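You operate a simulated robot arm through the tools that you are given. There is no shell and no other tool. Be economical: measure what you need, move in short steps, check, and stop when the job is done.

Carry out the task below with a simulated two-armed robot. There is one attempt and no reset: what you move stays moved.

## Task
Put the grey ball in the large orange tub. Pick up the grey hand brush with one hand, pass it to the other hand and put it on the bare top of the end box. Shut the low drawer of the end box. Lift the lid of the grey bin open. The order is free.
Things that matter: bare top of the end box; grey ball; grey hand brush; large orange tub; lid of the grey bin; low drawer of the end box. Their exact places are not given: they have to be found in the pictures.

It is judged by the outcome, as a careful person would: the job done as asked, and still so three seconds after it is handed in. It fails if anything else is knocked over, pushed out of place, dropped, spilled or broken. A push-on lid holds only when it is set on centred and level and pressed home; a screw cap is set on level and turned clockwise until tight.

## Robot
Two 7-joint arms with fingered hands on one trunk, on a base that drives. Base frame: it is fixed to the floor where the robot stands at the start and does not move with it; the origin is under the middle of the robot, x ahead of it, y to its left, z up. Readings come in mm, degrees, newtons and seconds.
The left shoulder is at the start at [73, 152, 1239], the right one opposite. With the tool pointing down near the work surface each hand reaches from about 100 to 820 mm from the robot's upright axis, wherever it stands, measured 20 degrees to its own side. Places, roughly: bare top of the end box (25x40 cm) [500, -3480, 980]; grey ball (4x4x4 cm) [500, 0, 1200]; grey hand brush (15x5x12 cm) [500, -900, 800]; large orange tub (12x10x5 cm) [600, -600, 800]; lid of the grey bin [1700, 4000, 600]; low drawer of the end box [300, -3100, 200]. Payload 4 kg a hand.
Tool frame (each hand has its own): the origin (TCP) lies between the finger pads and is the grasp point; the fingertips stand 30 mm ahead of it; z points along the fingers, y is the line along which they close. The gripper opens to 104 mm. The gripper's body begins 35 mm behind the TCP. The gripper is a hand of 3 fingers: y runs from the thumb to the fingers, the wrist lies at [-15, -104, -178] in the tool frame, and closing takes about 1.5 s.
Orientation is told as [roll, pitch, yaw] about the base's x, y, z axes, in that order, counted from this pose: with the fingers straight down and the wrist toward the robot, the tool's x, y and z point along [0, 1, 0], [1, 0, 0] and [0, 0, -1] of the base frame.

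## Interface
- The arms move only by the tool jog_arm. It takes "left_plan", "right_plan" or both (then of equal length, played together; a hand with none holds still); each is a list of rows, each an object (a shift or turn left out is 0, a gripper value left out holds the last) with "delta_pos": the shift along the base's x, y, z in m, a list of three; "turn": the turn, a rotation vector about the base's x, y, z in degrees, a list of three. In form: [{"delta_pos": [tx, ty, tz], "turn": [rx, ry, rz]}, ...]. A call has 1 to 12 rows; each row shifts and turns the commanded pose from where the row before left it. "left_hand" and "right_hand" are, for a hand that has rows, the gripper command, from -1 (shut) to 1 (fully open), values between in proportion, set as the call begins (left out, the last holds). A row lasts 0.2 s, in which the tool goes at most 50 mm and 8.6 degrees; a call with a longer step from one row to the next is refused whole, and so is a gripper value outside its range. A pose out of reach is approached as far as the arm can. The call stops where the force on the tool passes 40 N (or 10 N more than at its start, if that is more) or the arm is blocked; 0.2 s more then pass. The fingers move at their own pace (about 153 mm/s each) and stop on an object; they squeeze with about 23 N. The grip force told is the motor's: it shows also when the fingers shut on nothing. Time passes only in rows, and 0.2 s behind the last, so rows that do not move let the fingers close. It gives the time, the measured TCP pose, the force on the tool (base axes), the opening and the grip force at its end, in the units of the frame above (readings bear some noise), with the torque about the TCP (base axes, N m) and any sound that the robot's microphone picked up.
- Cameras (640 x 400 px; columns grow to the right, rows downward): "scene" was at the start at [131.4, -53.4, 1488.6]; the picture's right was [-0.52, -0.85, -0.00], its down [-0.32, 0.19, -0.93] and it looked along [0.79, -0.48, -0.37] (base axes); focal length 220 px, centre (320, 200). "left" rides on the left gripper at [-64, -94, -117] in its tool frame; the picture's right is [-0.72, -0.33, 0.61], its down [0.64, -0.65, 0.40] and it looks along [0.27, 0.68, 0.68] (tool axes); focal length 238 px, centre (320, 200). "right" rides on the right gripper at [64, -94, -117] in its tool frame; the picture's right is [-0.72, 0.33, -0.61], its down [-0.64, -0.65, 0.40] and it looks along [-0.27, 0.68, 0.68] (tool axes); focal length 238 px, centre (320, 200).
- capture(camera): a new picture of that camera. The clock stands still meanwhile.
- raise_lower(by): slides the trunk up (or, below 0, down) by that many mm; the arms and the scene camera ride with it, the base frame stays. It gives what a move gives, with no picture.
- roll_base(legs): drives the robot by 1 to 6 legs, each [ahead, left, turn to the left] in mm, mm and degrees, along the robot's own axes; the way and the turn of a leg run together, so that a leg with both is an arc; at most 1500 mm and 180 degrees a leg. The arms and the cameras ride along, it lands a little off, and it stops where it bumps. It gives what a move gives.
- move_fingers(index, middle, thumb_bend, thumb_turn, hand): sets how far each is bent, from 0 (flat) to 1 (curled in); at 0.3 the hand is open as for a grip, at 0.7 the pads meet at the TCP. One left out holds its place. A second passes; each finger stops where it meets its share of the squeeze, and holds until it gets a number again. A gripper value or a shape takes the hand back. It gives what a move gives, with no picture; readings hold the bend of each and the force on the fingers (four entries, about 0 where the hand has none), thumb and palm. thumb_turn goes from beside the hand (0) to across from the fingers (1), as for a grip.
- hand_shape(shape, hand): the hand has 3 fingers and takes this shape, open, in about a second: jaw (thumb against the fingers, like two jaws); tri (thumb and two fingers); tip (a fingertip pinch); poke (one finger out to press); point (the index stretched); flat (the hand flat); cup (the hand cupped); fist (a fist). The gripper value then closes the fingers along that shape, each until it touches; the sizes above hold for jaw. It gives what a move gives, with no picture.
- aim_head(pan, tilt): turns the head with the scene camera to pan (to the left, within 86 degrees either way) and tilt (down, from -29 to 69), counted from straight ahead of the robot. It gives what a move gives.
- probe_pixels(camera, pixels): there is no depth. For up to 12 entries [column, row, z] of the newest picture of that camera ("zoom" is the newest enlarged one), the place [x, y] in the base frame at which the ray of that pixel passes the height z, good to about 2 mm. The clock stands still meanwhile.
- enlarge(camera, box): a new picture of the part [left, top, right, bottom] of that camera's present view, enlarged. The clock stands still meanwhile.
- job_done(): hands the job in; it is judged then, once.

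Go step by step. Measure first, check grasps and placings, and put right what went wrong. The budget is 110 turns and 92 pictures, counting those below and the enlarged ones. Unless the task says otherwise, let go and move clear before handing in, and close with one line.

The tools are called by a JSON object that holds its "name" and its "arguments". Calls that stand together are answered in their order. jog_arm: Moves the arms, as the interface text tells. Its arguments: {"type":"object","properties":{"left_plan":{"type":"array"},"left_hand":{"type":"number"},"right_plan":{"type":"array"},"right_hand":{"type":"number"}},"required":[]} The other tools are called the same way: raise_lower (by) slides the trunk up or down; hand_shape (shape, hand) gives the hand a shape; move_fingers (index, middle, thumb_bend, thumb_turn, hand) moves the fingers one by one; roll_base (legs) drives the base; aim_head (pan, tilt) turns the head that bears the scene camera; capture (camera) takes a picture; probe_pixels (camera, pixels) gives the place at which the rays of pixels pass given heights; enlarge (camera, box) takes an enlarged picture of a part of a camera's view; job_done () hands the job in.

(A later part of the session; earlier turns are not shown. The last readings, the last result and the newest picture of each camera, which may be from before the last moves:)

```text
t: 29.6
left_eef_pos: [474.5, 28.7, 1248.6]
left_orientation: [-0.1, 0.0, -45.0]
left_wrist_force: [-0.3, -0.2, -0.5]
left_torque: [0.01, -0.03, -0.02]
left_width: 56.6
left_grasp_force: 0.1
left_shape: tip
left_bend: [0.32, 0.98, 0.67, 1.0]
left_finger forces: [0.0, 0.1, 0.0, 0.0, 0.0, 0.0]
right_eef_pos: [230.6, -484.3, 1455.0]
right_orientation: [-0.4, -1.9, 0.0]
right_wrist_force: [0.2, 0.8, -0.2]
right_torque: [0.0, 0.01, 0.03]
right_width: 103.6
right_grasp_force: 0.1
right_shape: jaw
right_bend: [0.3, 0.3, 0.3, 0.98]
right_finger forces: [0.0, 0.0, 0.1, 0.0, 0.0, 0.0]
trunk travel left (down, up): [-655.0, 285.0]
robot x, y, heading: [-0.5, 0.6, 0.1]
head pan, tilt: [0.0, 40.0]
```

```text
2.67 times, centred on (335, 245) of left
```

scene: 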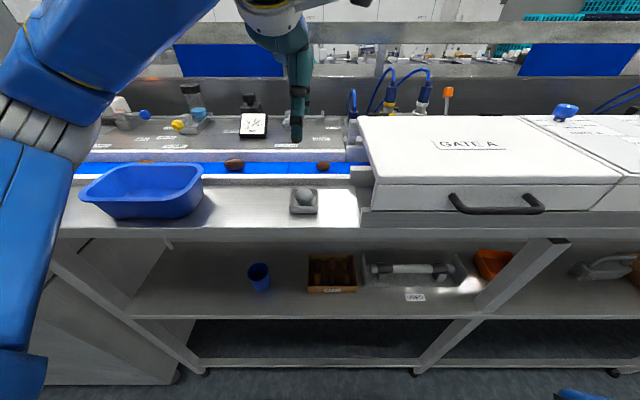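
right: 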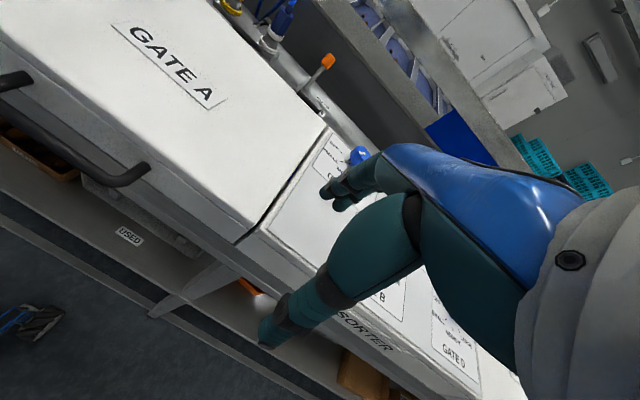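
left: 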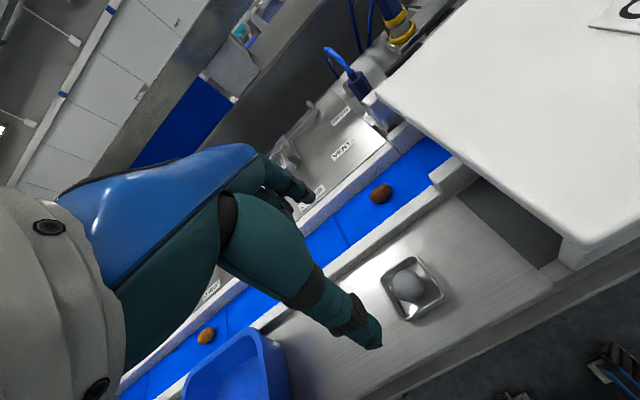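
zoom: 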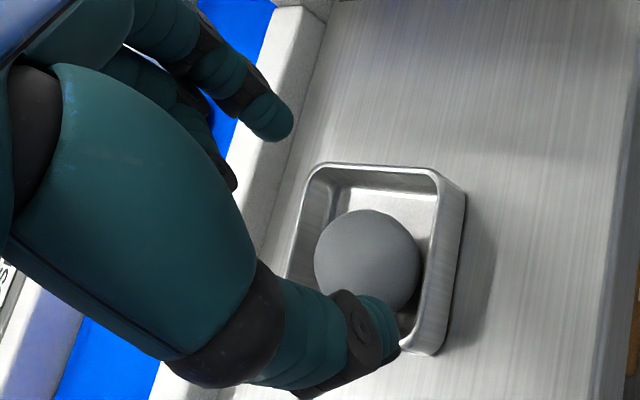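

The thumb and index now lie along the tray's diagonal. I'll check where the ball is.

{"name": "probe_pixels", "arguments": {"camera": "zoom", "pixels": [[368, 261, 1187]]}}

{"name": "jog_arm", "arguments": {"left_plan": [{"delta_pos": [0, 0.001, -0.015]}, {"delta_pos": [0, 0, -0.01]}, {}, {}], "left_hand": -0.08}}

{"name": "enlarge", "arguments": {"camera": "left", "box": [240, 170, 430, 320]}}

```text
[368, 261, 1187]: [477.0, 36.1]
```

```text
t: 30.6
left_eef_pos: [474.4, 29.0, 1223.4]
left_orientation: [-0.1, 0.0, -45.1]
left_wrist_force: [-0.6, 0.3, -0.2]
left_torque: [0.04, 0.02, 0.01]
left_width: 48.5
left_grasp_force: 0.0
left_shape: tip
left_bend: [0.73, 0.98, 0.71, 1.0]
left_finger forces: [0.0, 0.0, 0.1, 0.1, 0.0, 0.1]
right_eef_pos: [230.1, -482.7, 1455.1]
right_orientation: [-0.3, -1.9, 0.1]
right_wrist_force: [-0.2, 0.5, 0.6]
right_torque: [0.02, -0.02, -0.03]
right_width: 104.0
right_grasp_force: 0.0
right_shape: jaw
right_bend: [0.3, 0.3, 0.3, 0.98]
right_finger forces: [0.0, 0.1, 0.0, 0.1, 0.0, 0.0]
trunk travel left (down, up): [-655.0, 285.0]
robot x, y, heading: [3.3, -4.5, 0.0]
head pan, tilt: [0.0, 40.0]
```

```text
2.67 times, centred on (335, 245) of left
```

zoom: 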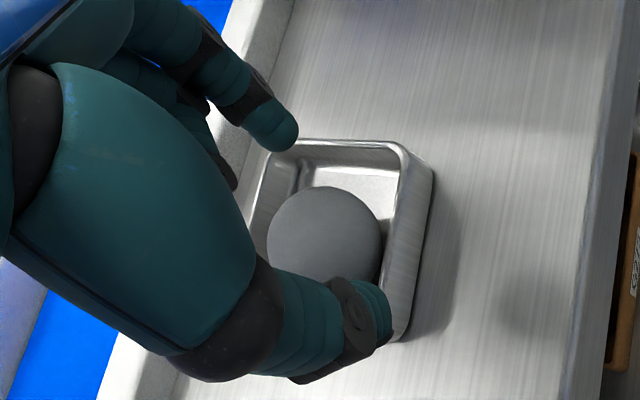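

I'll lower 10 mm at about 45 mm width and look again.

{"name": "jog_arm", "arguments": {"left_plan": [{}, {}, {"delta_pos": [0, 0, -0.006]}, {"delta_pos": [0, 0, -0.006]}, {}], "left_hand": -0.15}}

{"name": "enlarge", "arguments": {"camera": "left", "box": [240, 170, 430, 320]}}

```text
t: 31.8
left_eef_pos: [473.2, 27.7, 1212.9]
left_orientation: [-0.1, 0.0, -44.9]
left_wrist_force: [-0.2, -0.2, 1.1]
left_torque: [0.02, -0.02, -0.03]
left_width: 44.8
left_grasp_force: 0.2
left_shape: tip
left_bend: [0.73, 0.98, 0.72, 1.0]
left_finger forces: [0.0, 0.0, 0.0, 0.1, 0.0, 0.0]
right_eef_pos: [228.7, -483.7, 1455.7]
right_orientation: [-0.3, -1.9, 0.0]
right_wrist_force: [0.1, -0.7, -0.5]
right_torque: [-0.02, 0.0, 0.03]
right_width: 103.8
right_grasp_force: 0.0
right_shape: jaw
right_bend: [0.3, 0.3, 0.3, 0.98]
right_finger forces: [0.1, 0.0, 0.0, 0.0, 0.0, 0.1]
trunk travel left (down, up): [-655.0, 285.0]
robot x, y, heading: [0.4, -0.9, -0.1]
head pan, tilt: [0.0, 40.0]
```

```text
2.67 times, centred on (335, 245) of left
```

zoom: 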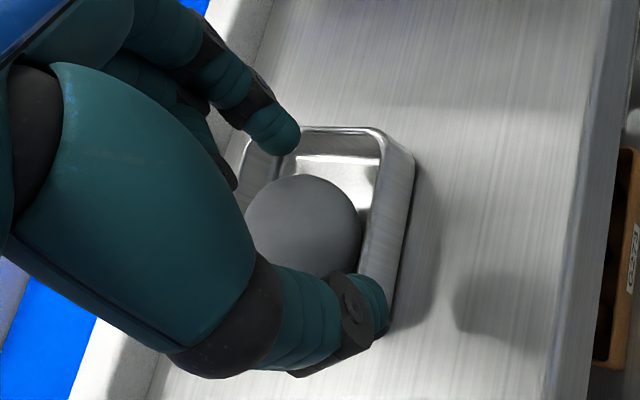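

I'll check the ball's offset from the fingers once more.

{"name": "probe_pixels", "arguments": {"camera": "zoom", "pixels": [[303, 230, 1187], [375, 130, 1190], [413, 160, 1190], [285, 130, 1190]]}}

```text
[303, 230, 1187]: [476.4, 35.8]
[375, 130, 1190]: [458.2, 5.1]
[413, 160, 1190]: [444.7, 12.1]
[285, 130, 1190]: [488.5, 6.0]
```

Reconciling the two views, the ball is really at about [480, 34, 1179], lower and further than I thought. I'll raise slightly, shift +7 x and +6 y, then lower.

{"name": "jog_arm", "arguments": {"left_plan": [{"delta_pos": [0, 0, 0.012]}, {"delta_pos": [0.008, 0.006, 0]}, {"delta_pos": [0, 0, -0.008]}, {"delta_pos": [0, 0, -0.008]}, {}], "left_hand": -0.12}}

{"name": "enlarge", "arguments": {"camera": "left", "box": [240, 170, 430, 320]}}

```text
t: 33.0
left_eef_pos: [480.9, 35.0, 1207.9]
left_orientation: [-0.1, -0.1, -45.0]
left_wrist_force: [-0.6, -0.4, 3.7]
left_torque: [0.09, 0.08, -0.04]
left_width: 45.5
left_grasp_force: 0.1
left_shape: tip
left_bend: [0.73, 0.98, 0.72, 1.0]
left_finger forces: [0.0, 0.1, 0.1, 0.1, 4.0, 0.0]
right_eef_pos: [229.4, -483.1, 1455.5]
right_orientation: [-0.2, -2.0, 0.0]
right_wrist_force: [0.1, 0.3, 0.5]
right_torque: [-0.02, 0.0, 0.01]
right_width: 104.0
right_grasp_force: 0.0
right_shape: jaw
right_bend: [0.3, 0.3, 0.3, 0.98]
right_finger forces: [0.0, 0.1, 0.0, 0.1, 0.1, 0.0]
trunk travel left (down, up): [-655.0, 285.0]
robot x, y, heading: [2.8, 1.1, 0.0]
head pan, tilt: [0.0, 40.0]
```

```text
2.67 times, centred on (335, 245) of left
```

zoom: 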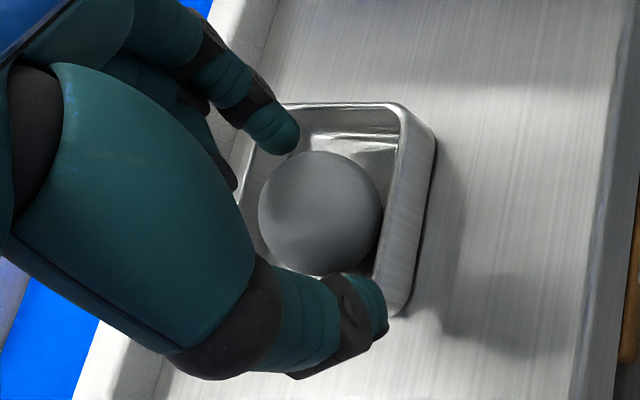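

The thumb touches the tray corner (4 N). I'll lift, narrow, shift 5 mm toward the index and lower again.

{"name": "jog_arm", "arguments": {"left_plan": [{"delta_pos": [0, 0, 0.008]}, {"delta_pos": [0.004, -0.004, 0]}, {}, {"delta_pos": [0, 0, -0.006]}, {"delta_pos": [0, 0, -0.006]}, {}], "left_hand": -0.2}}

{"name": "enlarge", "arguments": {"camera": "left", "box": [240, 170, 430, 320]}}

```text
t: 34.6
left_eef_pos: [485.8, 30.6, 1211.1]
left_orientation: [-0.1, -1.0, -44.9]
left_wrist_force: [-0.4, 2.0, 25.7]
left_torque: [0.6, 0.71, -0.03]
left_width: 43.7
left_grasp_force: 0.1
left_shape: tip
left_bend: [0.73, 0.98, 0.74, 1.0]
left_finger forces: [0.0, 0.0, 0.0, 0.0, 26.0, 0.1]
right_eef_pos: [227.4, -483.5, 1455.8]
right_orientation: [-0.5, -1.9, -0.1]
right_wrist_force: [0.3, -0.1, -0.6]
right_torque: [0.02, 0.02, 0.01]
right_width: 104.1
right_grasp_force: 0.0
right_shape: jaw
right_bend: [0.3, 0.3, 0.3, 0.98]
right_finger forces: [0.0, 0.0, 0.1, 0.0, 0.0, 0.0]
trunk travel left (down, up): [-655.0, 285.0]
robot x, y, heading: [1.2, 0.3, -0.1]
head pan, tilt: [0.0, 40.0]
stopped in row 6 (left hand): the force on the tool passed its limit at 41 N (the readings are from after the stop); the commanded pose is now the measured one
```

```text
2.67 times, centred on (335, 245) of left
```

zoom: 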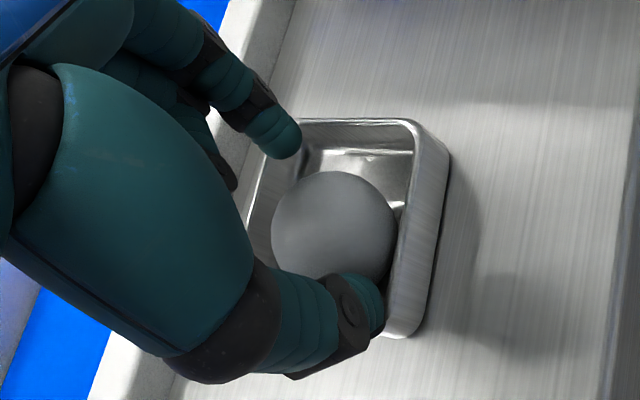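

The contact lies about 36 mm out, on the tray rim, so deeper isn't possible; but the thumb tip is already about at the ball's equator here. I'll back up 4 mm, re-centre, close and test a small lift.

{"name": "jog_arm", "arguments": {"left_plan": [{"delta_pos": [-0.001, 0.001, 0.004]}, {}]}}

{"name": "jog_arm", "arguments": {"left_plan": [{}, {}, {}, {}, {}, {}, {}], "left_hand": -1}}

{"name": "enlarge", "arguments": {"camera": "left", "box": [240, 170, 430, 320]}}

{"name": "jog_arm", "arguments": {"left_plan": [{"delta_pos": [0, 0, 0.005]}, {"delta_pos": [0, 0, 0.005]}, {"delta_pos": [0, 0, 0.005]}, {}]}}

{"name": "enlarge", "arguments": {"camera": "left", "box": [240, 170, 430, 320]}}

```text
t: 35.2
left_eef_pos: [486.1, 32.7, 1210.6]
left_orientation: [-0.2, -0.6, -45.1]
left_wrist_force: [0.8, 0.9, 8.5]
left_torque: [0.19, 0.19, -0.02]
left_width: 42.4
left_grasp_force: 0.0
left_shape: tip
left_bend: [0.73, 0.98, 0.74, 1.0]
left_finger forces: [0.0, 0.0, 0.0, 0.0, 8.8, 0.0]
right_eef_pos: [228.7, -482.5, 1455.6]
right_orientation: [-0.4, -2.0, 0.0]
right_wrist_force: [0.1, 0.2, 0.5]
right_torque: [0.01, 0.0, 0.0]
right_width: 103.8
right_grasp_force: 0.0
right_shape: jaw
right_bend: [0.3, 0.3, 0.3, 0.98]
right_finger forces: [0.0, 0.1, 0.0, 0.0, 0.1, 0.0]
trunk travel left (down, up): [-655.0, 285.0]
robot x, y, heading: [0.3, -2.3, -0.0]
head pan, tilt: [0.0, 40.0]
```

```text
t: 36.8
left_eef_pos: [484.2, 31.5, 1210.6]
left_orientation: [-0.1, -0.4, -45.0]
left_wrist_force: [-0.2, 0.2, 5.6]
left_torque: [0.04, 0.0, 0.03]
left_width: 29.3
left_grasp_force: 22.7
left_shape: tip
left_bend: [0.72, 1.0, 0.74, 1.0]
left_finger forces: [19.4, 0.0, 0.1, 0.0, 20.2, 0.1]
right_eef_pos: [228.0, -482.9, 1456.7]
right_orientation: [-0.2, -1.9, 0.0]
right_wrist_force: [0.4, 0.7, -0.5]
right_torque: [0.01, 0.02, 0.01]
right_width: 103.8
right_grasp_force: 0.0
right_shape: jaw
right_bend: [0.3, 0.3, 0.3, 0.98]
right_finger forces: [0.0, 0.0, 0.0, 0.1, 0.0, 0.0]
trunk travel left (down, up): [-655.0, 285.0]
robot x, y, heading: [0.6, -3.1, 0.2]
head pan, tilt: [0.0, 40.0]
```

```text
2.67 times, centred on (335, 245) of left
```

zoom: 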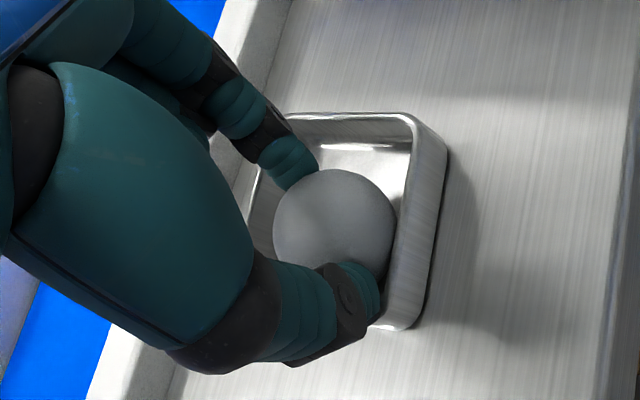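

```text
t: 37.8
left_eef_pos: [485.7, 31.5, 1224.8]
left_orientation: [-0.1, -0.5, -45.0]
left_wrist_force: [0.1, 0.6, -0.4]
left_torque: [0.03, 0.0, 0.02]
left_width: 29.1
left_grasp_force: 23.5
left_shape: tip
left_bend: [0.72, 1.0, 0.74, 1.0]
left_finger forces: [18.3, 0.0, 0.0, 0.1, 18.3, 0.0]
right_eef_pos: [230.1, -481.6, 1455.6]
right_orientation: [-0.2, -2.0, 0.0]
right_wrist_force: [-0.6, -0.2, -0.2]
right_torque: [0.01, -0.01, 0.0]
right_width: 103.9
right_grasp_force: 0.1
right_shape: jaw
right_bend: [0.3, 0.3, 0.3, 0.98]
right_finger forces: [0.0, 0.0, 0.0, 0.0, 0.0, 0.1]
trunk travel left (down, up): [-655.0, 285.0]
robot x, y, heading: [-2.3, 0.7, -0.0]
head pan, tilt: [0.0, 40.0]
```

```text
2.67 times, centred on (335, 245) of left
```

zoom: 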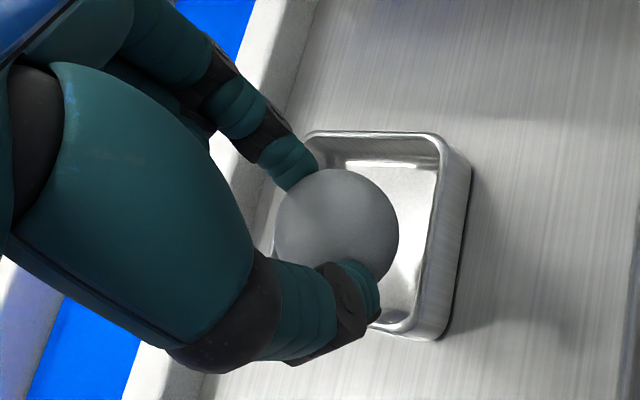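

The ball comes along with the hand at 18 N on both fingers. I'll lift it, retract to x≈240, and take a scene view.

{"name": "jog_arm", "arguments": {"left_plan": [{"delta_pos": [0, 0, 0.02]}, {"delta_pos": [0, 0, 0.03]}, {"delta_pos": [0, 0, 0.03]}, {"delta_pos": [-0.03, 0.02, 0.02]}, {"delta_pos": [-0.04, 0.02, 0.02]}, {"delta_pos": [-0.04, 0.02, 0]}, {"delta_pos": [-0.04, 0.02, 0]}, {"delta_pos": [-0.04, 0.02, 0]}, {"delta_pos": [-0.04, 0.01, 0]}, {"delta_pos": [-0.03, 0, 0]}]}}

{"name": "capture", "arguments": {"camera": "scene"}}

```text
t: 40.0
left_eef_pos: [223.3, 143.9, 1347.1]
left_orientation: [-0.1, -0.5, -44.9]
left_wrist_force: [0.3, 0.5, 0.1]
left_torque: [0.0, -0.05, -0.01]
left_width: 29.1
left_grasp_force: 23.3
left_shape: tip
left_bend: [0.72, 1.0, 0.74, 1.0]
left_finger forces: [18.3, 0.0, 0.0, 0.1, 18.1, 0.0]
right_eef_pos: [228.6, -482.4, 1456.5]
right_orientation: [-0.4, -2.0, -0.1]
right_wrist_force: [1.2, 0.0, 0.2]
right_torque: [-0.02, 0.01, -0.02]
right_width: 103.9
right_grasp_force: 0.1
right_shape: jaw
right_bend: [0.3, 0.3, 0.3, 0.98]
right_finger forces: [0.1, 0.1, 0.1, 0.1, 0.1, 0.0]
trunk travel left (down, up): [-655.0, 285.0]
robot x, y, heading: [-0.3, -0.9, -0.1]
head pan, tilt: [0.0, 40.0]
```

```text
55 pictures are left
```

scene: 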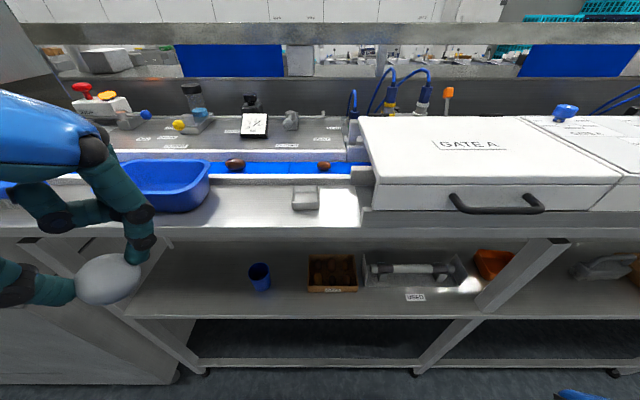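

The ball is held firmly and the tray is in place. I'll drive right 700 mm and look down ahead.

{"name": "roll_base", "arguments": {"legs": [[0, -720, 0]]}}

{"name": "aim_head", "arguments": {"pan": 5, "tilt": 50}}

{"name": "capture", "arguments": {"camera": "scene"}}

```text
t: 44.0
left_eef_pos: [225.6, -582.2, 1346.5]
left_orientation: [-0.3, -0.7, -44.7]
left_wrist_force: [0.2, 0.7, 0.3]
left_torque: [-0.01, -0.01, -0.02]
left_width: 28.7
left_grasp_force: 22.8
left_shape: tip
left_bend: [0.72, 1.0, 0.74, 1.0]
left_finger forces: [18.2, 0.0, 0.0, 0.0, 18.0, 0.0]
right_eef_pos: [233.1, -1208.5, 1458.1]
right_orientation: [-0.6, -1.8, 0.2]
right_wrist_force: [-0.7, -0.3, 0.5]
right_torque: [-0.02, 0.04, 0.01]
right_width: 103.9
right_grasp_force: 0.1
right_shape: jaw
right_bend: [0.3, 0.3, 0.3, 0.98]
right_finger forces: [0.1, 0.0, 0.0, 0.0, 0.1, 0.0]
trunk travel left (down, up): [-655.0, 285.0]
robot x, y, heading: [2.2, -734.4, 0.1]
head pan, tilt: [0.0, 40.0]
```

```text
t: 44.7
left_eef_pos: [225.9, -585.8, 1346.8]
left_orientation: [-0.2, -0.6, -44.7]
left_wrist_force: [0.0, 0.1, -0.3]
left_torque: [0.0, 0.01, -0.03]
left_width: 28.8
left_grasp_force: 22.6
left_shape: tip
left_bend: [0.72, 1.0, 0.74, 1.0]
left_finger forces: [18.1, 0.0, 0.0, 0.1, 18.0, 0.0]
right_eef_pos: [232.7, -1210.3, 1456.1]
right_orientation: [-0.4, -1.9, 0.3]
right_wrist_force: [-0.4, -0.8, 0.8]
right_torque: [-0.01, 0.01, -0.02]
right_width: 103.8
right_grasp_force: 0.0
right_shape: jaw
right_bend: [0.3, 0.3, 0.3, 0.98]
right_finger forces: [0.0, 0.0, 0.1, 0.0, 0.1, 0.1]
trunk travel left (down, up): [-655.0, 285.0]
robot x, y, heading: [1.8, -734.2, 0.2]
head pan, tilt: [5.0, 50.0]
```

```text
54 pictures are left
```

scene: 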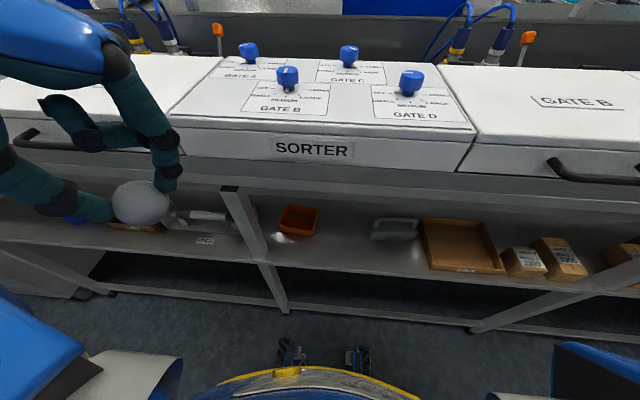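

Now I see the tub at (299,220) and the brush at (397,228) with the front leg at (250,230). I'll probe, then lower the trunk and get a second view.

{"name": "probe_pixels", "arguments": {"camera": "scene", "pixels": [[299, 220, 800], [299, 220, 750], [397, 228, 800], [397, 228, 750], [350, 268, 800], [350, 268, 750], [262, 265, 780], [350, 205, 1100], [350, 190, 1150], [230, 188, 1080], [565, 160, 1200], [300, 207, 820]]}}

{"name": "raise_lower", "arguments": {"by": -250}}

{"name": "aim_head", "arguments": {"pan": 0, "tilt": 40}}

{"name": "capture", "arguments": {"camera": "scene"}}

```text
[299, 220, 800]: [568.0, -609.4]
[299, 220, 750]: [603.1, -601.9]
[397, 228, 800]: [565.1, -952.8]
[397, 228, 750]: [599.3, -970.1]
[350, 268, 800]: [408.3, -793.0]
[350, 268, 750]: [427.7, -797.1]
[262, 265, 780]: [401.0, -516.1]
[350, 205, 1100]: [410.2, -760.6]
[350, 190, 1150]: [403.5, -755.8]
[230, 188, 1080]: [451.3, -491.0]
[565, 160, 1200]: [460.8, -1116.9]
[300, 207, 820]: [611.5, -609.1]
```

```text
t: 47.2
left_eef_pos: [224.6, -586.7, 1098.0]
left_orientation: [-0.1, -0.4, -44.7]
left_wrist_force: [-0.7, 0.1, -0.2]
left_torque: [0.03, -0.01, -0.01]
left_width: 28.8
left_grasp_force: 22.9
left_shape: tip
left_bend: [0.72, 1.0, 0.74, 1.0]
left_finger forces: [18.1, 0.0, 0.1, 0.0, 18.0, 0.0]
right_eef_pos: [232.7, -1213.0, 1205.3]
right_orientation: [-0.3, -1.9, 0.2]
right_wrist_force: [0.5, 1.1, 0.3]
right_torque: [0.01, -0.04, 0.02]
right_width: 103.8
right_grasp_force: 0.1
right_shape: jaw
right_bend: [0.3, 0.3, 0.3, 0.98]
right_finger forces: [0.0, 0.0, 0.1, 0.0, 0.0, 0.1]
trunk travel left (down, up): [-405.0, 535.0]
robot x, y, heading: [2.3, -733.1, -0.1]
head pan, tilt: [5.0, 50.0]
```

```text
t: 48.0
left_eef_pos: [226.0, -586.9, 1096.8]
left_orientation: [-0.2, -0.5, -44.8]
left_wrist_force: [0.4, -0.5, 0.5]
left_torque: [0.01, -0.01, 0.0]
left_width: 29.3
left_grasp_force: 22.8
left_shape: tip
left_bend: [0.72, 1.0, 0.74, 1.0]
left_finger forces: [18.1, 0.0, 0.1, 0.0, 18.1, 0.0]
right_eef_pos: [231.4, -1212.8, 1204.5]
right_orientation: [-0.3, -1.9, 0.2]
right_wrist_force: [-0.2, 0.7, 0.0]
right_torque: [0.01, 0.03, -0.02]
right_width: 103.8
right_grasp_force: 0.0
right_shape: jaw
right_bend: [0.3, 0.3, 0.3, 0.98]
right_finger forces: [0.0, 0.0, 0.0, 0.0, 0.0, 0.0]
trunk travel left (down, up): [-405.0, 535.0]
robot x, y, heading: [2.0, -730.9, 0.2]
head pan, tilt: [0.0, 40.0]
```

```text
53 pictures are left
```

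scene: 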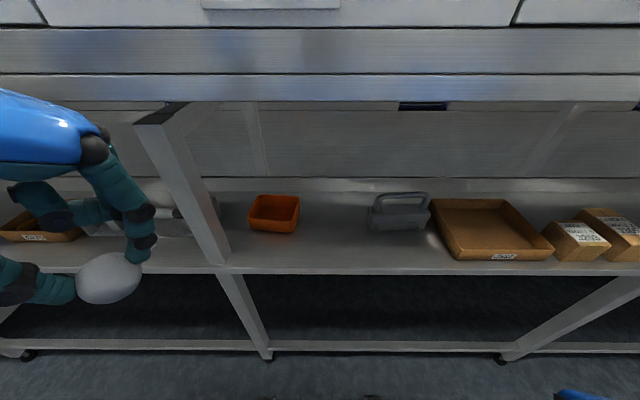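

Clear view of the shelf: tub (274,213), brush (400,210). I'll probe the same points for triangulation.

{"name": "probe_pixels", "arguments": {"camera": "scene", "pixels": [[274, 213, 800], [274, 213, 750], [400, 212, 800], [400, 212, 750], [340, 268, 800], [340, 268, 750], [213, 265, 780], [252, 229, 780], [296, 233, 780], [380, 232, 780], [427, 229, 780], [340, 102, 1080]]}}

{"name": "enlarge", "arguments": {"camera": "scene", "box": [230, 170, 450, 280]}}

```text
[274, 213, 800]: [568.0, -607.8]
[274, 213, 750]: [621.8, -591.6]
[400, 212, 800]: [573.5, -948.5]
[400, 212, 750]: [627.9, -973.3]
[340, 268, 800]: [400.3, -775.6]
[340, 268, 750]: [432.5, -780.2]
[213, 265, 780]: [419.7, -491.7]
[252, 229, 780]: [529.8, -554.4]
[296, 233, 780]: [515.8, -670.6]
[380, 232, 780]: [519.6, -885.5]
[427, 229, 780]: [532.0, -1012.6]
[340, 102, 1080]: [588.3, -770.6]
```

```text
2.91 times, centred on (340, 225) of scene
```

zoom: 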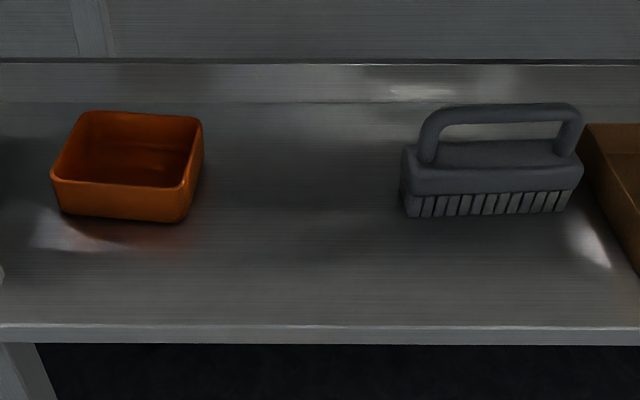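

Tub centre ≈ [572,-610], rim ≈ 830, shelf ≈ 780, leg at y≈-500. I'll turn the hand to yaw 0 and pitch −30, then bring it level with the shelf opening.

{"name": "jog_arm", "arguments": {"left_plan": [{"turn": [0, 0, 8]}, {"turn": [0, 0, 8]}, {"turn": [0, 0, 8]}, {"turn": [0, 0, 8]}, {"turn": [0, 0, 8]}, {"turn": [0, 0, 5]}, {"turn": [0, -7.5, 0]}, {"turn": [0, -7.5, 0]}, {"turn": [0, -7.5, 0]}, {"turn": [0, -7, 0]}, {}]}}

{"name": "jog_arm", "arguments": {"left_plan": [{"delta_pos": [0.02, 0, -0.04]}, {"delta_pos": [0.02, 0, -0.04]}, {"delta_pos": [0.02, 0, -0.04]}, {"delta_pos": [0.02, -0.01, -0.04]}, {"delta_pos": [0.02, -0.01, -0.03]}, {}]}}

{"name": "capture", "arguments": {"camera": "scene"}}

```text
t: 48.9
left_eef_pos: [225.7, -584.0, 1099.1]
left_orientation: [1.2, -0.2, -18.6]
left_wrist_force: [8.3, 45.1, -2.6]
left_torque: [-5.67, 0.66, -5.24]
left_width: 28.9
left_grasp_force: 22.6
left_shape: tip
left_bend: [0.72, 1.0, 0.74, 1.0]
left_finger forces: [18.1, 0.1, 0.0, 0.1, 17.9, 0.1]
right_eef_pos: [232.3, -1213.6, 1205.0]
right_orientation: [-0.2, -2.0, 0.2]
right_wrist_force: [-0.2, -0.5, -0.1]
right_torque: [0.0, 0.0, 0.0]
right_width: 103.9
right_grasp_force: 0.0
right_shape: jaw
right_bend: [0.3, 0.3, 0.3, 0.98]
right_finger forces: [0.0, 0.0, 0.0, 0.0, 0.0, 0.1]
trunk travel left (down, up): [-405.0, 535.0]
robot x, y, heading: [5.0, -733.1, 0.2]
head pan, tilt: [0.0, 40.0]
stopped in row 4 (left hand): the force on the tool passed its limit at 253 N (the readings are from after the stop); the commanded pose is now the measured one
```

```text
t: 49.2
left_eef_pos: [230.6, -584.0, 1092.8]
left_orientation: [0.5, -0.5, -18.8]
left_wrist_force: [2.5, 2.2, 0.5]
left_torque: [-0.31, 0.18, -0.23]
left_width: 29.2
left_grasp_force: 22.5
left_shape: tip
left_bend: [0.72, 1.0, 0.74, 1.0]
left_finger forces: [18.2, 0.0, 0.0, 0.0, 18.0, 0.1]
left hand out of reach, approached as far as the arm can: row 1
right_eef_pos: [231.7, -1214.1, 1205.7]
right_orientation: [-0.3, -1.9, 0.1]
right_wrist_force: [0.2, 0.4, -0.4]
right_torque: [0.02, -0.02, -0.03]
right_width: 103.8
right_grasp_force: 0.1
right_shape: jaw
right_bend: [0.3, 0.3, 0.3, 0.98]
right_finger forces: [0.0, 0.1, 0.0, 0.0, 0.0, 0.1]
trunk travel left (down, up): [-405.0, 535.0]
robot x, y, heading: [-1.4, -730.1, 0.3]
head pan, tilt: [0.0, 40.0]
stopped in row 1 (left hand): the force on the tool passed its limit at 69 N (the readings are from after the stop); the commanded pose is now the measured one
```

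```text
51 pictures are left
```

scene: 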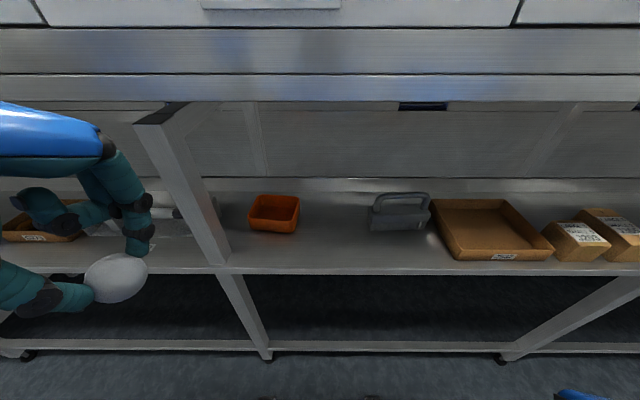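

The hand bumped the robot's own body while turning (the ball is still held). I'll back the base up 130 mm to get room and first move the hand forward.

{"name": "roll_base", "arguments": {"legs": [[-130, -20, 0]]}}

{"name": "jog_arm", "arguments": {"left_plan": [{"delta_pos": [0.04, 0, 0]}, {"delta_pos": [0.04, 0, 0]}, {"delta_pos": [0.04, 0, 0]}, {"delta_pos": [0.04, 0, 0]}, {}]}}

```text
t: 50.5
left_eef_pos: [102.9, -603.4, 1091.7]
left_orientation: [0.4, -0.5, -18.8]
left_wrist_force: [4.0, 7.8, -1.1]
left_torque: [-0.86, 0.24, -0.75]
left_width: 28.7
left_grasp_force: 23.0
left_shape: tip
left_bend: [0.72, 1.0, 0.74, 1.0]
left_finger forces: [18.1, 0.0, 0.1, 0.1, 18.0, 0.0]
right_eef_pos: [106.4, -1233.5, 1205.8]
right_orientation: [-0.4, -1.8, 0.2]
right_wrist_force: [0.1, 0.3, -0.4]
right_torque: [-0.01, 0.0, -0.01]
right_width: 104.0
right_grasp_force: 0.1
right_shape: jaw
right_bend: [0.3, 0.3, 0.3, 0.98]
right_finger forces: [0.0, 0.1, 0.1, 0.0, 0.1, 0.0]
trunk travel left (down, up): [-405.0, 535.0]
robot x, y, heading: [-125.3, -752.9, 0.3]
head pan, tilt: [0.0, 40.0]
```

```text
t: 51.7
left_eef_pos: [258.6, -607.7, 1093.5]
left_orientation: [0.5, -0.6, -18.8]
left_wrist_force: [-0.4, 0.6, 0.0]
left_torque: [0.02, 0.0, 0.02]
left_width: 28.8
left_grasp_force: 23.3
left_shape: tip
left_bend: [0.72, 1.0, 0.74, 1.0]
left_finger forces: [18.1, 0.0, 0.1, 0.0, 17.8, 0.0]
right_eef_pos: [102.8, -1234.1, 1206.0]
right_orientation: [-0.2, -2.0, 0.2]
right_wrist_force: [-0.5, -0.3, -0.6]
right_torque: [-0.02, 0.03, 0.04]
right_width: 103.7
right_grasp_force: 0.0
right_shape: jaw
right_bend: [0.3, 0.3, 0.3, 0.98]
right_finger forces: [0.0, 0.0, 0.1, 0.0, 0.0, 0.0]
trunk travel left (down, up): [-405.0, 535.0]
robot x, y, heading: [-126.5, -752.9, 0.4]
head pan, tilt: [0.0, 40.0]
```

Free again. Now turning to yaw 0 / pitch −30 and lowering to shelf-opening height.

{"name": "jog_arm", "arguments": {"left_plan": [{"turn": [0, 0, 6]}, {"turn": [0, 0, 6]}, {"turn": [0, 0, 6]}, {"turn": [0, -7.5, 0]}, {"turn": [0, -7.5, 0]}, {"turn": [0, -7.5, 0]}, {"turn": [0, -7, 0]}, {}]}}

{"name": "jog_arm", "arguments": {"left_plan": [{"delta_pos": [0, 0, -0.045]}, {"delta_pos": [0, 0, -0.045]}, {"delta_pos": [0, 0, -0.045]}, {"delta_pos": [0, 0, -0.045]}, {}]}}

{"name": "capture", "arguments": {"camera": "scene"}}

```text
t: 53.5
left_eef_pos: [276.0, -616.0, 1115.9]
left_orientation: [1.0, -30.1, -0.8]
left_wrist_force: [-0.5, 1.1, 0.1]
left_torque: [0.0, 0.01, -0.01]
left_width: 28.9
left_grasp_force: 22.9
left_shape: tip
left_bend: [0.72, 1.0, 0.74, 1.0]
left_finger forces: [17.6, 0.1, 0.1, 0.0, 17.6, 0.0]
left hand out of reach, approached as far as the arm can: row 6, 7
right_eef_pos: [104.9, -1230.2, 1206.7]
right_orientation: [-0.4, -1.9, 0.3]
right_wrist_force: [-0.8, -0.2, 0.1]
right_torque: [-0.01, 0.0, -0.02]
right_width: 103.9
right_grasp_force: 0.1
right_shape: jaw
right_bend: [0.3, 0.3, 0.3, 0.98]
right_finger forces: [0.0, 0.0, 0.0, 0.0, 0.1, 0.0]
trunk travel left (down, up): [-405.0, 535.0]
robot x, y, heading: [-128.4, -748.4, 0.2]
head pan, tilt: [0.0, 40.0]
```

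```text
t: 54.7
left_eef_pos: [277.7, -619.5, 1116.8]
left_orientation: [1.1, -29.9, -1.0]
left_wrist_force: [-0.4, 0.0, 0.0]
left_torque: [0.01, -0.02, 0.0]
left_width: 28.7
left_grasp_force: 23.1
left_shape: tip
left_bend: [0.72, 1.0, 0.74, 1.0]
left_finger forces: [17.7, 0.1, 0.0, 0.0, 17.6, 0.1]
left hand out of reach, approached as far as the arm can: row 1, 2, 3, 4
right_eef_pos: [105.5, -1235.3, 1206.4]
right_orientation: [-0.2, -1.9, 0.1]
right_wrist_force: [-0.3, -0.1, -0.1]
right_torque: [0.0, 0.01, -0.02]
right_width: 103.9
right_grasp_force: 0.0
right_shape: jaw
right_bend: [0.3, 0.3, 0.3, 0.98]
right_finger forces: [0.0, 0.1, 0.1, 0.0, 0.0, 0.0]
trunk travel left (down, up): [-405.0, 535.0]
robot x, y, heading: [-128.8, -753.6, 0.2]
head pan, tilt: [0.0, 40.0]
```

```text
50 pictures are left
```

scene: 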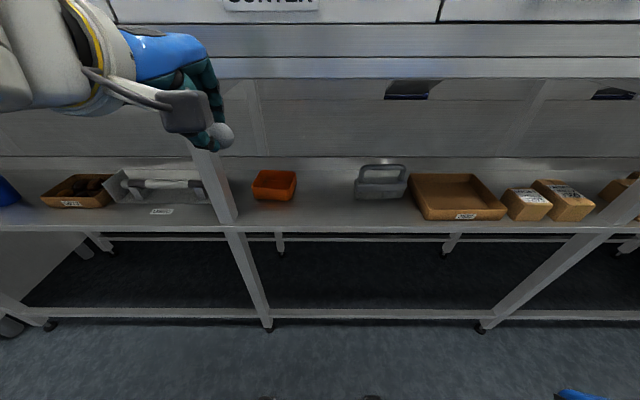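

The hand can't go lower that close to the body with this trunk height. I'll lower the trunk 200 mm, which carries the hand down.

{"name": "raise_lower", "arguments": {"by": -200}}

{"name": "jog_arm", "arguments": {"left_plan": [{}]}}

{"name": "capture", "arguments": {"camera": "scene"}}

```text
t: 56.9
left_eef_pos: [275.9, -619.0, 917.3]
left_orientation: [1.2, -29.9, -0.9]
left_wrist_force: [1.1, 0.3, 0.0]
left_torque: [0.01, -0.01, -0.03]
left_width: 28.9
left_grasp_force: 23.3
left_shape: tip
left_bend: [0.72, 1.0, 0.74, 1.0]
left_finger forces: [17.5, 0.0, 0.0, 0.1, 17.5, 0.1]
right_eef_pos: [104.9, -1234.3, 1005.2]
right_orientation: [-0.3, -1.8, 0.1]
right_wrist_force: [0.2, -0.3, -0.6]
right_torque: [-0.04, 0.01, -0.01]
right_width: 104.0
right_grasp_force: 0.0
right_shape: jaw
right_bend: [0.3, 0.3, 0.3, 0.98]
right_finger forces: [0.0, 0.1, 0.1, 0.0, 0.0, 0.1]
trunk travel left (down, up): [-205.0, 735.0]
robot x, y, heading: [-122.7, -750.2, 0.1]
head pan, tilt: [0.0, 40.0]
```

```text
t: 57.3
left_eef_pos: [275.9, -618.6, 917.1]
left_orientation: [1.1, -30.0, -0.9]
left_wrist_force: [-0.6, -0.9, -0.2]
left_torque: [-0.01, 0.02, 0.01]
left_width: 28.9
left_grasp_force: 22.5
left_shape: tip
left_bend: [0.72, 1.0, 0.74, 1.0]
left_finger forces: [17.5, 0.0, 0.0, 0.1, 17.5, 0.1]
right_eef_pos: [106.1, -1233.8, 1005.6]
right_orientation: [-0.3, -2.0, 0.3]
right_wrist_force: [-0.2, 0.5, 0.4]
right_torque: [0.01, 0.01, -0.02]
right_width: 103.8
right_grasp_force: 0.0
right_shape: jaw
right_bend: [0.3, 0.3, 0.3, 0.98]
right_finger forces: [0.0, 0.1, 0.0, 0.0, 0.0, 0.0]
trunk travel left (down, up): [-205.0, 735.0]
robot x, y, heading: [-125.1, -750.4, 0.3]
head pan, tilt: [0.0, 40.0]
```

```text
49 pictures are left
```

scene: 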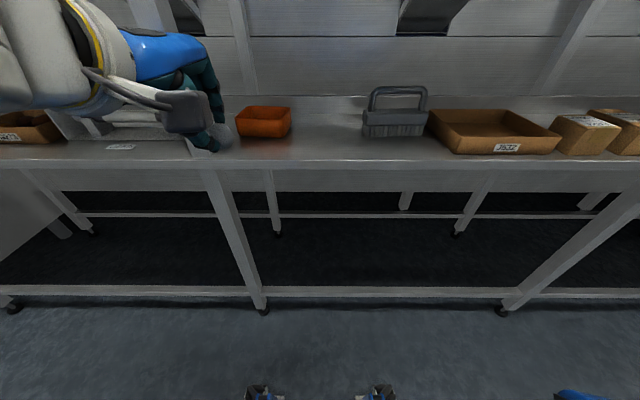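

To keep the forearm away from the shelf leg (y≈-500), I'll shift the base 120 mm right and come in from the right.

{"name": "roll_base", "arguments": {"legs": [[0, -120, 0]]}}

{"name": "jog_arm", "arguments": {"left_plan": [{"delta_pos": [0.04, 0.01, 0]}, {"delta_pos": [0.04, 0.02, 0]}, {"delta_pos": [0.04, 0.02, 0]}]}}

{"name": "aim_head", "arguments": {"pan": 15, "tilt": 28}}

{"name": "capture", "arguments": {"camera": "scene"}}

```text
t: 58.5
left_eef_pos: [276.9, -737.0, 916.4]
left_orientation: [0.9, -29.9, -0.9]
left_wrist_force: [-0.8, 0.5, -0.8]
left_torque: [-0.03, -0.02, -0.01]
left_width: 28.7
left_grasp_force: 23.4
left_shape: tip
left_bend: [0.72, 1.0, 0.74, 1.0]
left_finger forces: [17.5, 0.0, 0.0, 0.0, 17.5, 0.0]
right_eef_pos: [105.5, -1351.2, 1006.7]
right_orientation: [-0.4, -1.8, 0.2]
right_wrist_force: [0.1, 0.6, 0.4]
right_torque: [-0.01, 0.02, -0.01]
right_width: 104.0
right_grasp_force: 0.1
right_shape: jaw
right_bend: [0.3, 0.3, 0.3, 0.98]
right_finger forces: [0.0, 0.1, 0.1, 0.0, 0.1, 0.0]
trunk travel left (down, up): [-205.0, 735.0]
robot x, y, heading: [-126.0, -873.6, 0.3]
head pan, tilt: [0.0, 40.0]
```

```text
t: 59.3
left_eef_pos: [395.6, -692.7, 918.0]
left_orientation: [1.3, -30.0, -1.1]
left_wrist_force: [1.4, -0.6, -1.3]
left_torque: [-0.01, 0.01, -0.01]
left_width: 29.0
left_grasp_force: 23.4
left_shape: tip
left_bend: [0.72, 1.0, 0.74, 1.0]
left_finger forces: [17.5, 0.1, 0.1, 0.0, 17.5, 0.1]
right_eef_pos: [107.6, -1358.5, 1004.4]
right_orientation: [-0.1, -1.9, 0.2]
right_wrist_force: [0.7, 0.0, 0.0]
right_torque: [0.01, 0.0, 0.01]
right_width: 103.9
right_grasp_force: 0.0
right_shape: jaw
right_bend: [0.3, 0.3, 0.3, 0.98]
right_finger forces: [0.0, 0.1, 0.1, 0.0, 0.0, 0.1]
trunk travel left (down, up): [-205.0, 735.0]
robot x, y, heading: [-127.3, -875.6, -0.1]
head pan, tilt: [0.0, 40.0]
```

```text
t: 60.1
left_eef_pos: [394.4, -691.1, 917.8]
left_orientation: [1.2, -30.0, -1.0]
left_wrist_force: [0.7, 0.6, 0.0]
left_torque: [0.01, -0.01, 0.0]
left_width: 28.6
left_grasp_force: 23.1
left_shape: tip
left_bend: [0.72, 1.0, 0.74, 1.0]
left_finger forces: [17.5, 0.0, 0.0, 0.1, 17.3, 0.0]
right_eef_pos: [104.2, -1355.1, 1005.3]
right_orientation: [-0.2, -1.9, 0.2]
right_wrist_force: [0.3, 0.3, 0.3]
right_torque: [0.02, 0.02, -0.03]
right_width: 103.8
right_grasp_force: 0.1
right_shape: jaw
right_bend: [0.3, 0.3, 0.3, 0.98]
right_finger forces: [0.1, 0.0, 0.0, 0.0, 0.0, 0.0]
trunk travel left (down, up): [-205.0, 735.0]
robot x, y, heading: [-123.0, -875.7, 0.4]
head pan, tilt: [15.0, 28.0]
```

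```text
48 pictures are left
```

scene: 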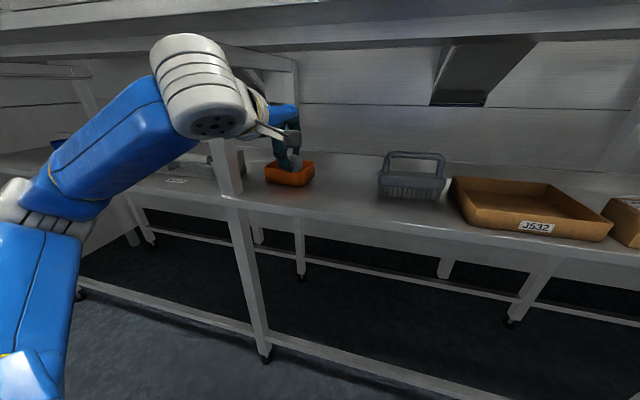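

The wrist is just right of the leg. I'll advance halfway and check clearance.

{"name": "jog_arm", "arguments": {"left_plan": [{"delta_pos": [0.04, 0.01, 0]}, {"delta_pos": [0.04, 0.01, 0]}, {"delta_pos": [0.03, 0.02, 0]}, {}]}}

{"name": "capture", "arguments": {"camera": "scene"}}

{"name": "capture", "arguments": {"camera": "left"}}

```text
t: 61.1
left_eef_pos: [505.2, -648.8, 917.0]
left_orientation: [1.1, -30.0, -1.0]
left_wrist_force: [0.3, 0.5, -0.7]
left_torque: [0.01, 0.0, -0.03]
left_width: 28.7
left_grasp_force: 23.1
left_shape: tip
left_bend: [0.72, 1.0, 0.74, 1.0]
left_finger forces: [17.3, 0.0, 0.1, 0.1, 17.2, 0.0]
right_eef_pos: [105.5, -1354.6, 1006.0]
right_orientation: [-0.2, -2.0, 0.3]
right_wrist_force: [0.2, 0.1, 0.4]
right_torque: [-0.01, 0.0, -0.01]
right_width: 104.0
right_grasp_force: 0.0
right_shape: jaw
right_bend: [0.3, 0.3, 0.3, 0.98]
right_finger forces: [0.1, 0.1, 0.0, 0.0, 0.0, 0.0]
trunk travel left (down, up): [-205.0, 735.0]
robot x, y, heading: [-126.9, -873.0, 0.3]
head pan, tilt: [15.0, 28.0]
```

```text
47 pictures are left
```

scene: 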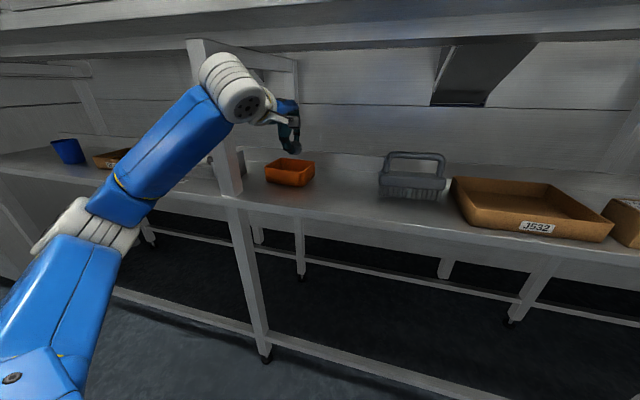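

```text
46 pictures are left
```

left: 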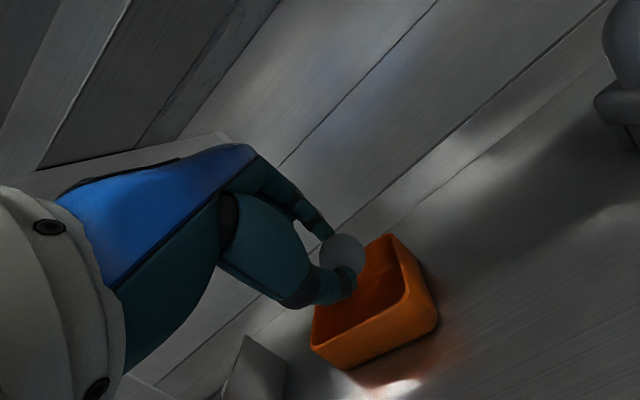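

I'll measure the tub relative to the hand from the left camera: rim corners (388,237), (408,290), (314,342) and base corners (437,320), (348,370).

{"name": "probe_pixels", "arguments": {"camera": "left", "pixels": [[388, 237, 830], [408, 292, 830], [314, 342, 830], [437, 320, 780], [348, 370, 780], [340, 258, 890], [340, 258, 870]]}}

```text
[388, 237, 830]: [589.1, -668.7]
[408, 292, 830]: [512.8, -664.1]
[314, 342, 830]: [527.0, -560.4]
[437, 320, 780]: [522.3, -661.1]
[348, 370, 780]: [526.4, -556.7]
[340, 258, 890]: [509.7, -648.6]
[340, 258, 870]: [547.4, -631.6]
```

Tub centre ≈ [562,-613]; the ball is at about [517,-648]. I'll swing the wrist right (yaw +16) away from the leg, then move over.

{"name": "jog_arm", "arguments": {"left_plan": [{"turn": [0, 0, 8]}, {"turn": [0, 0, 8]}, {"delta_pos": [0.015, 0.012, 0]}, {"delta_pos": [0.015, 0.012, 0]}, {"delta_pos": [0.012, 0.008, 0]}, {}]}}

{"name": "capture", "arguments": {"camera": "scene"}}

{"name": "capture", "arguments": {"camera": "left"}}

```text
t: 62.5
left_eef_pos: [550.8, -617.1, 917.5]
left_orientation: [1.2, -30.0, 15.0]
left_wrist_force: [0.5, -0.4, 0.3]
left_torque: [-0.01, 0.0, 0.02]
left_width: 28.6
left_grasp_force: 23.1
left_shape: tip
left_bend: [0.72, 1.0, 0.74, 1.0]
left_finger forces: [17.3, 0.0, 0.0, 0.0, 17.2, 0.1]
right_eef_pos: [106.1, -1354.0, 1005.5]
right_orientation: [-0.1, -2.0, 0.3]
right_wrist_force: [-0.2, -0.4, -0.1]
right_torque: [-0.03, 0.01, 0.01]
right_width: 103.7
right_grasp_force: 0.1
right_shape: jaw
right_bend: [0.3, 0.3, 0.3, 0.98]
right_finger forces: [0.1, 0.2, 0.0, 0.0, 0.1, 0.0]
trunk travel left (down, up): [-205.0, 735.0]
robot x, y, heading: [-126.5, -870.5, 0.2]
head pan, tilt: [15.0, 28.0]
```

```text
45 pictures are left
```

scene: 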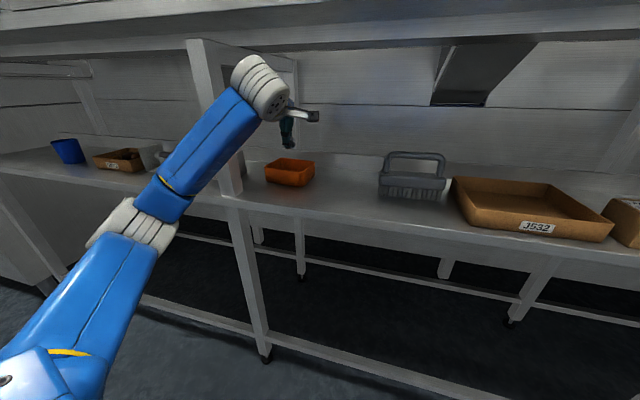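

```text
44 pictures are left
```

left: 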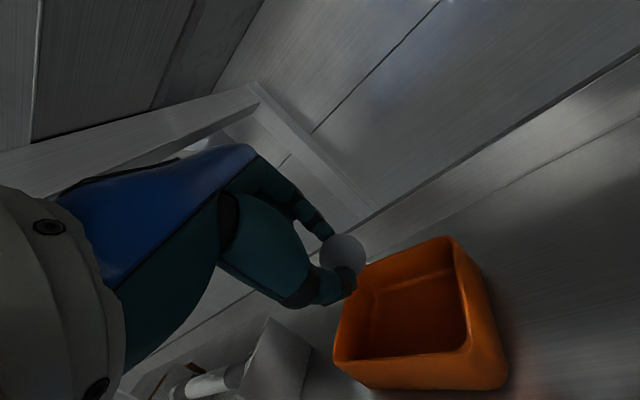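

I'll check ball versus tub rim corners from this view.

{"name": "probe_pixels", "arguments": {"camera": "left", "pixels": [[342, 255, 889], [450, 237, 830], [470, 347, 830], [335, 360, 830], [500, 385, 780], [352, 295, 830]]}}

```text
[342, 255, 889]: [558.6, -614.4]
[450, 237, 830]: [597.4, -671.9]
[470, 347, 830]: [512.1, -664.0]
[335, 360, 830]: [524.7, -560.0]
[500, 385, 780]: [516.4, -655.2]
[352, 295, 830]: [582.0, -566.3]
```

The ball is centred over the tub ([559,-614] vs centre [555,-615]). I'll lower 36 mm and open a little.

{"name": "jog_arm", "arguments": {"left_plan": [{"delta_pos": [0, 0, -0.018]}, {"delta_pos": [0, 0, -0.018]}, {}]}}

{"name": "jog_arm", "arguments": {"left_plan": [{}, {}, {}, {}, {}], "left_hand": 0.0}}

{"name": "capture", "arguments": {"camera": "left"}}

```text
t: 63.3
left_eef_pos: [550.1, -619.4, 879.8]
left_orientation: [1.1, -30.0, 15.0]
left_wrist_force: [-0.2, -1.0, -1.0]
left_torque: [0.02, 0.02, -0.02]
left_width: 28.6
left_grasp_force: 23.3
left_shape: tip
left_bend: [0.72, 1.0, 0.74, 1.0]
left_finger forces: [17.3, 0.1, 0.0, 0.1, 17.0, 0.0]
right_eef_pos: [104.8, -1354.8, 1006.2]
right_orientation: [-0.2, -1.9, 0.2]
right_wrist_force: [0.1, -0.2, 0.3]
right_torque: [0.04, 0.02, 0.04]
right_width: 103.7
right_grasp_force: 0.1
right_shape: jaw
right_bend: [0.3, 0.3, 0.3, 0.98]
right_finger forces: [0.0, 0.0, 0.0, 0.0, 0.1, 0.0]
trunk travel left (down, up): [-205.0, 735.0]
robot x, y, heading: [-121.6, -873.2, -0.1]
head pan, tilt: [15.0, 28.0]
```

```text
t: 64.5
left_eef_pos: [549.7, -619.0, 878.9]
left_orientation: [1.1, -30.0, 14.9]
left_wrist_force: [-0.3, -0.8, -0.8]
left_torque: [-0.01, -0.03, -0.01]
left_width: 51.5
left_grasp_force: 0.1
left_shape: tip
left_bend: [0.73, 0.98, 0.7, 1.0]
left_finger forces: [0.0, 0.1, 0.0, 0.0, 0.1, 0.0]
right_eef_pos: [105.5, -1355.6, 1005.3]
right_orientation: [-0.3, -1.9, 0.1]
right_wrist_force: [-0.1, -0.4, 1.1]
right_torque: [0.0, -0.03, -0.03]
right_width: 103.9
right_grasp_force: 0.1
right_shape: jaw
right_bend: [0.3, 0.3, 0.3, 0.98]
right_finger forces: [0.0, 0.0, 0.0, 0.1, 0.0, 0.1]
trunk travel left (down, up): [-205.0, 735.0]
robot x, y, heading: [-124.2, -872.6, 0.4]
head pan, tilt: [15.0, 28.0]
```

```text
43 pictures are left
```

left: 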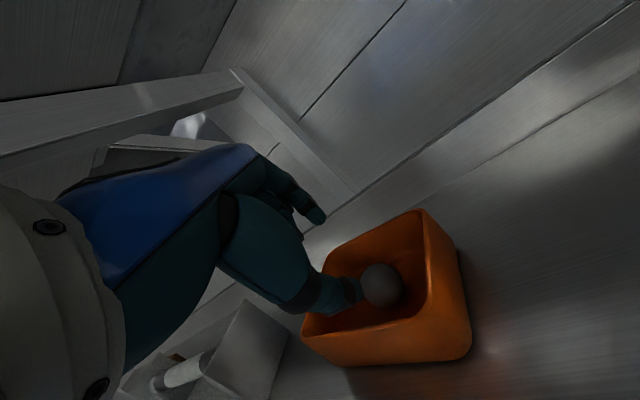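

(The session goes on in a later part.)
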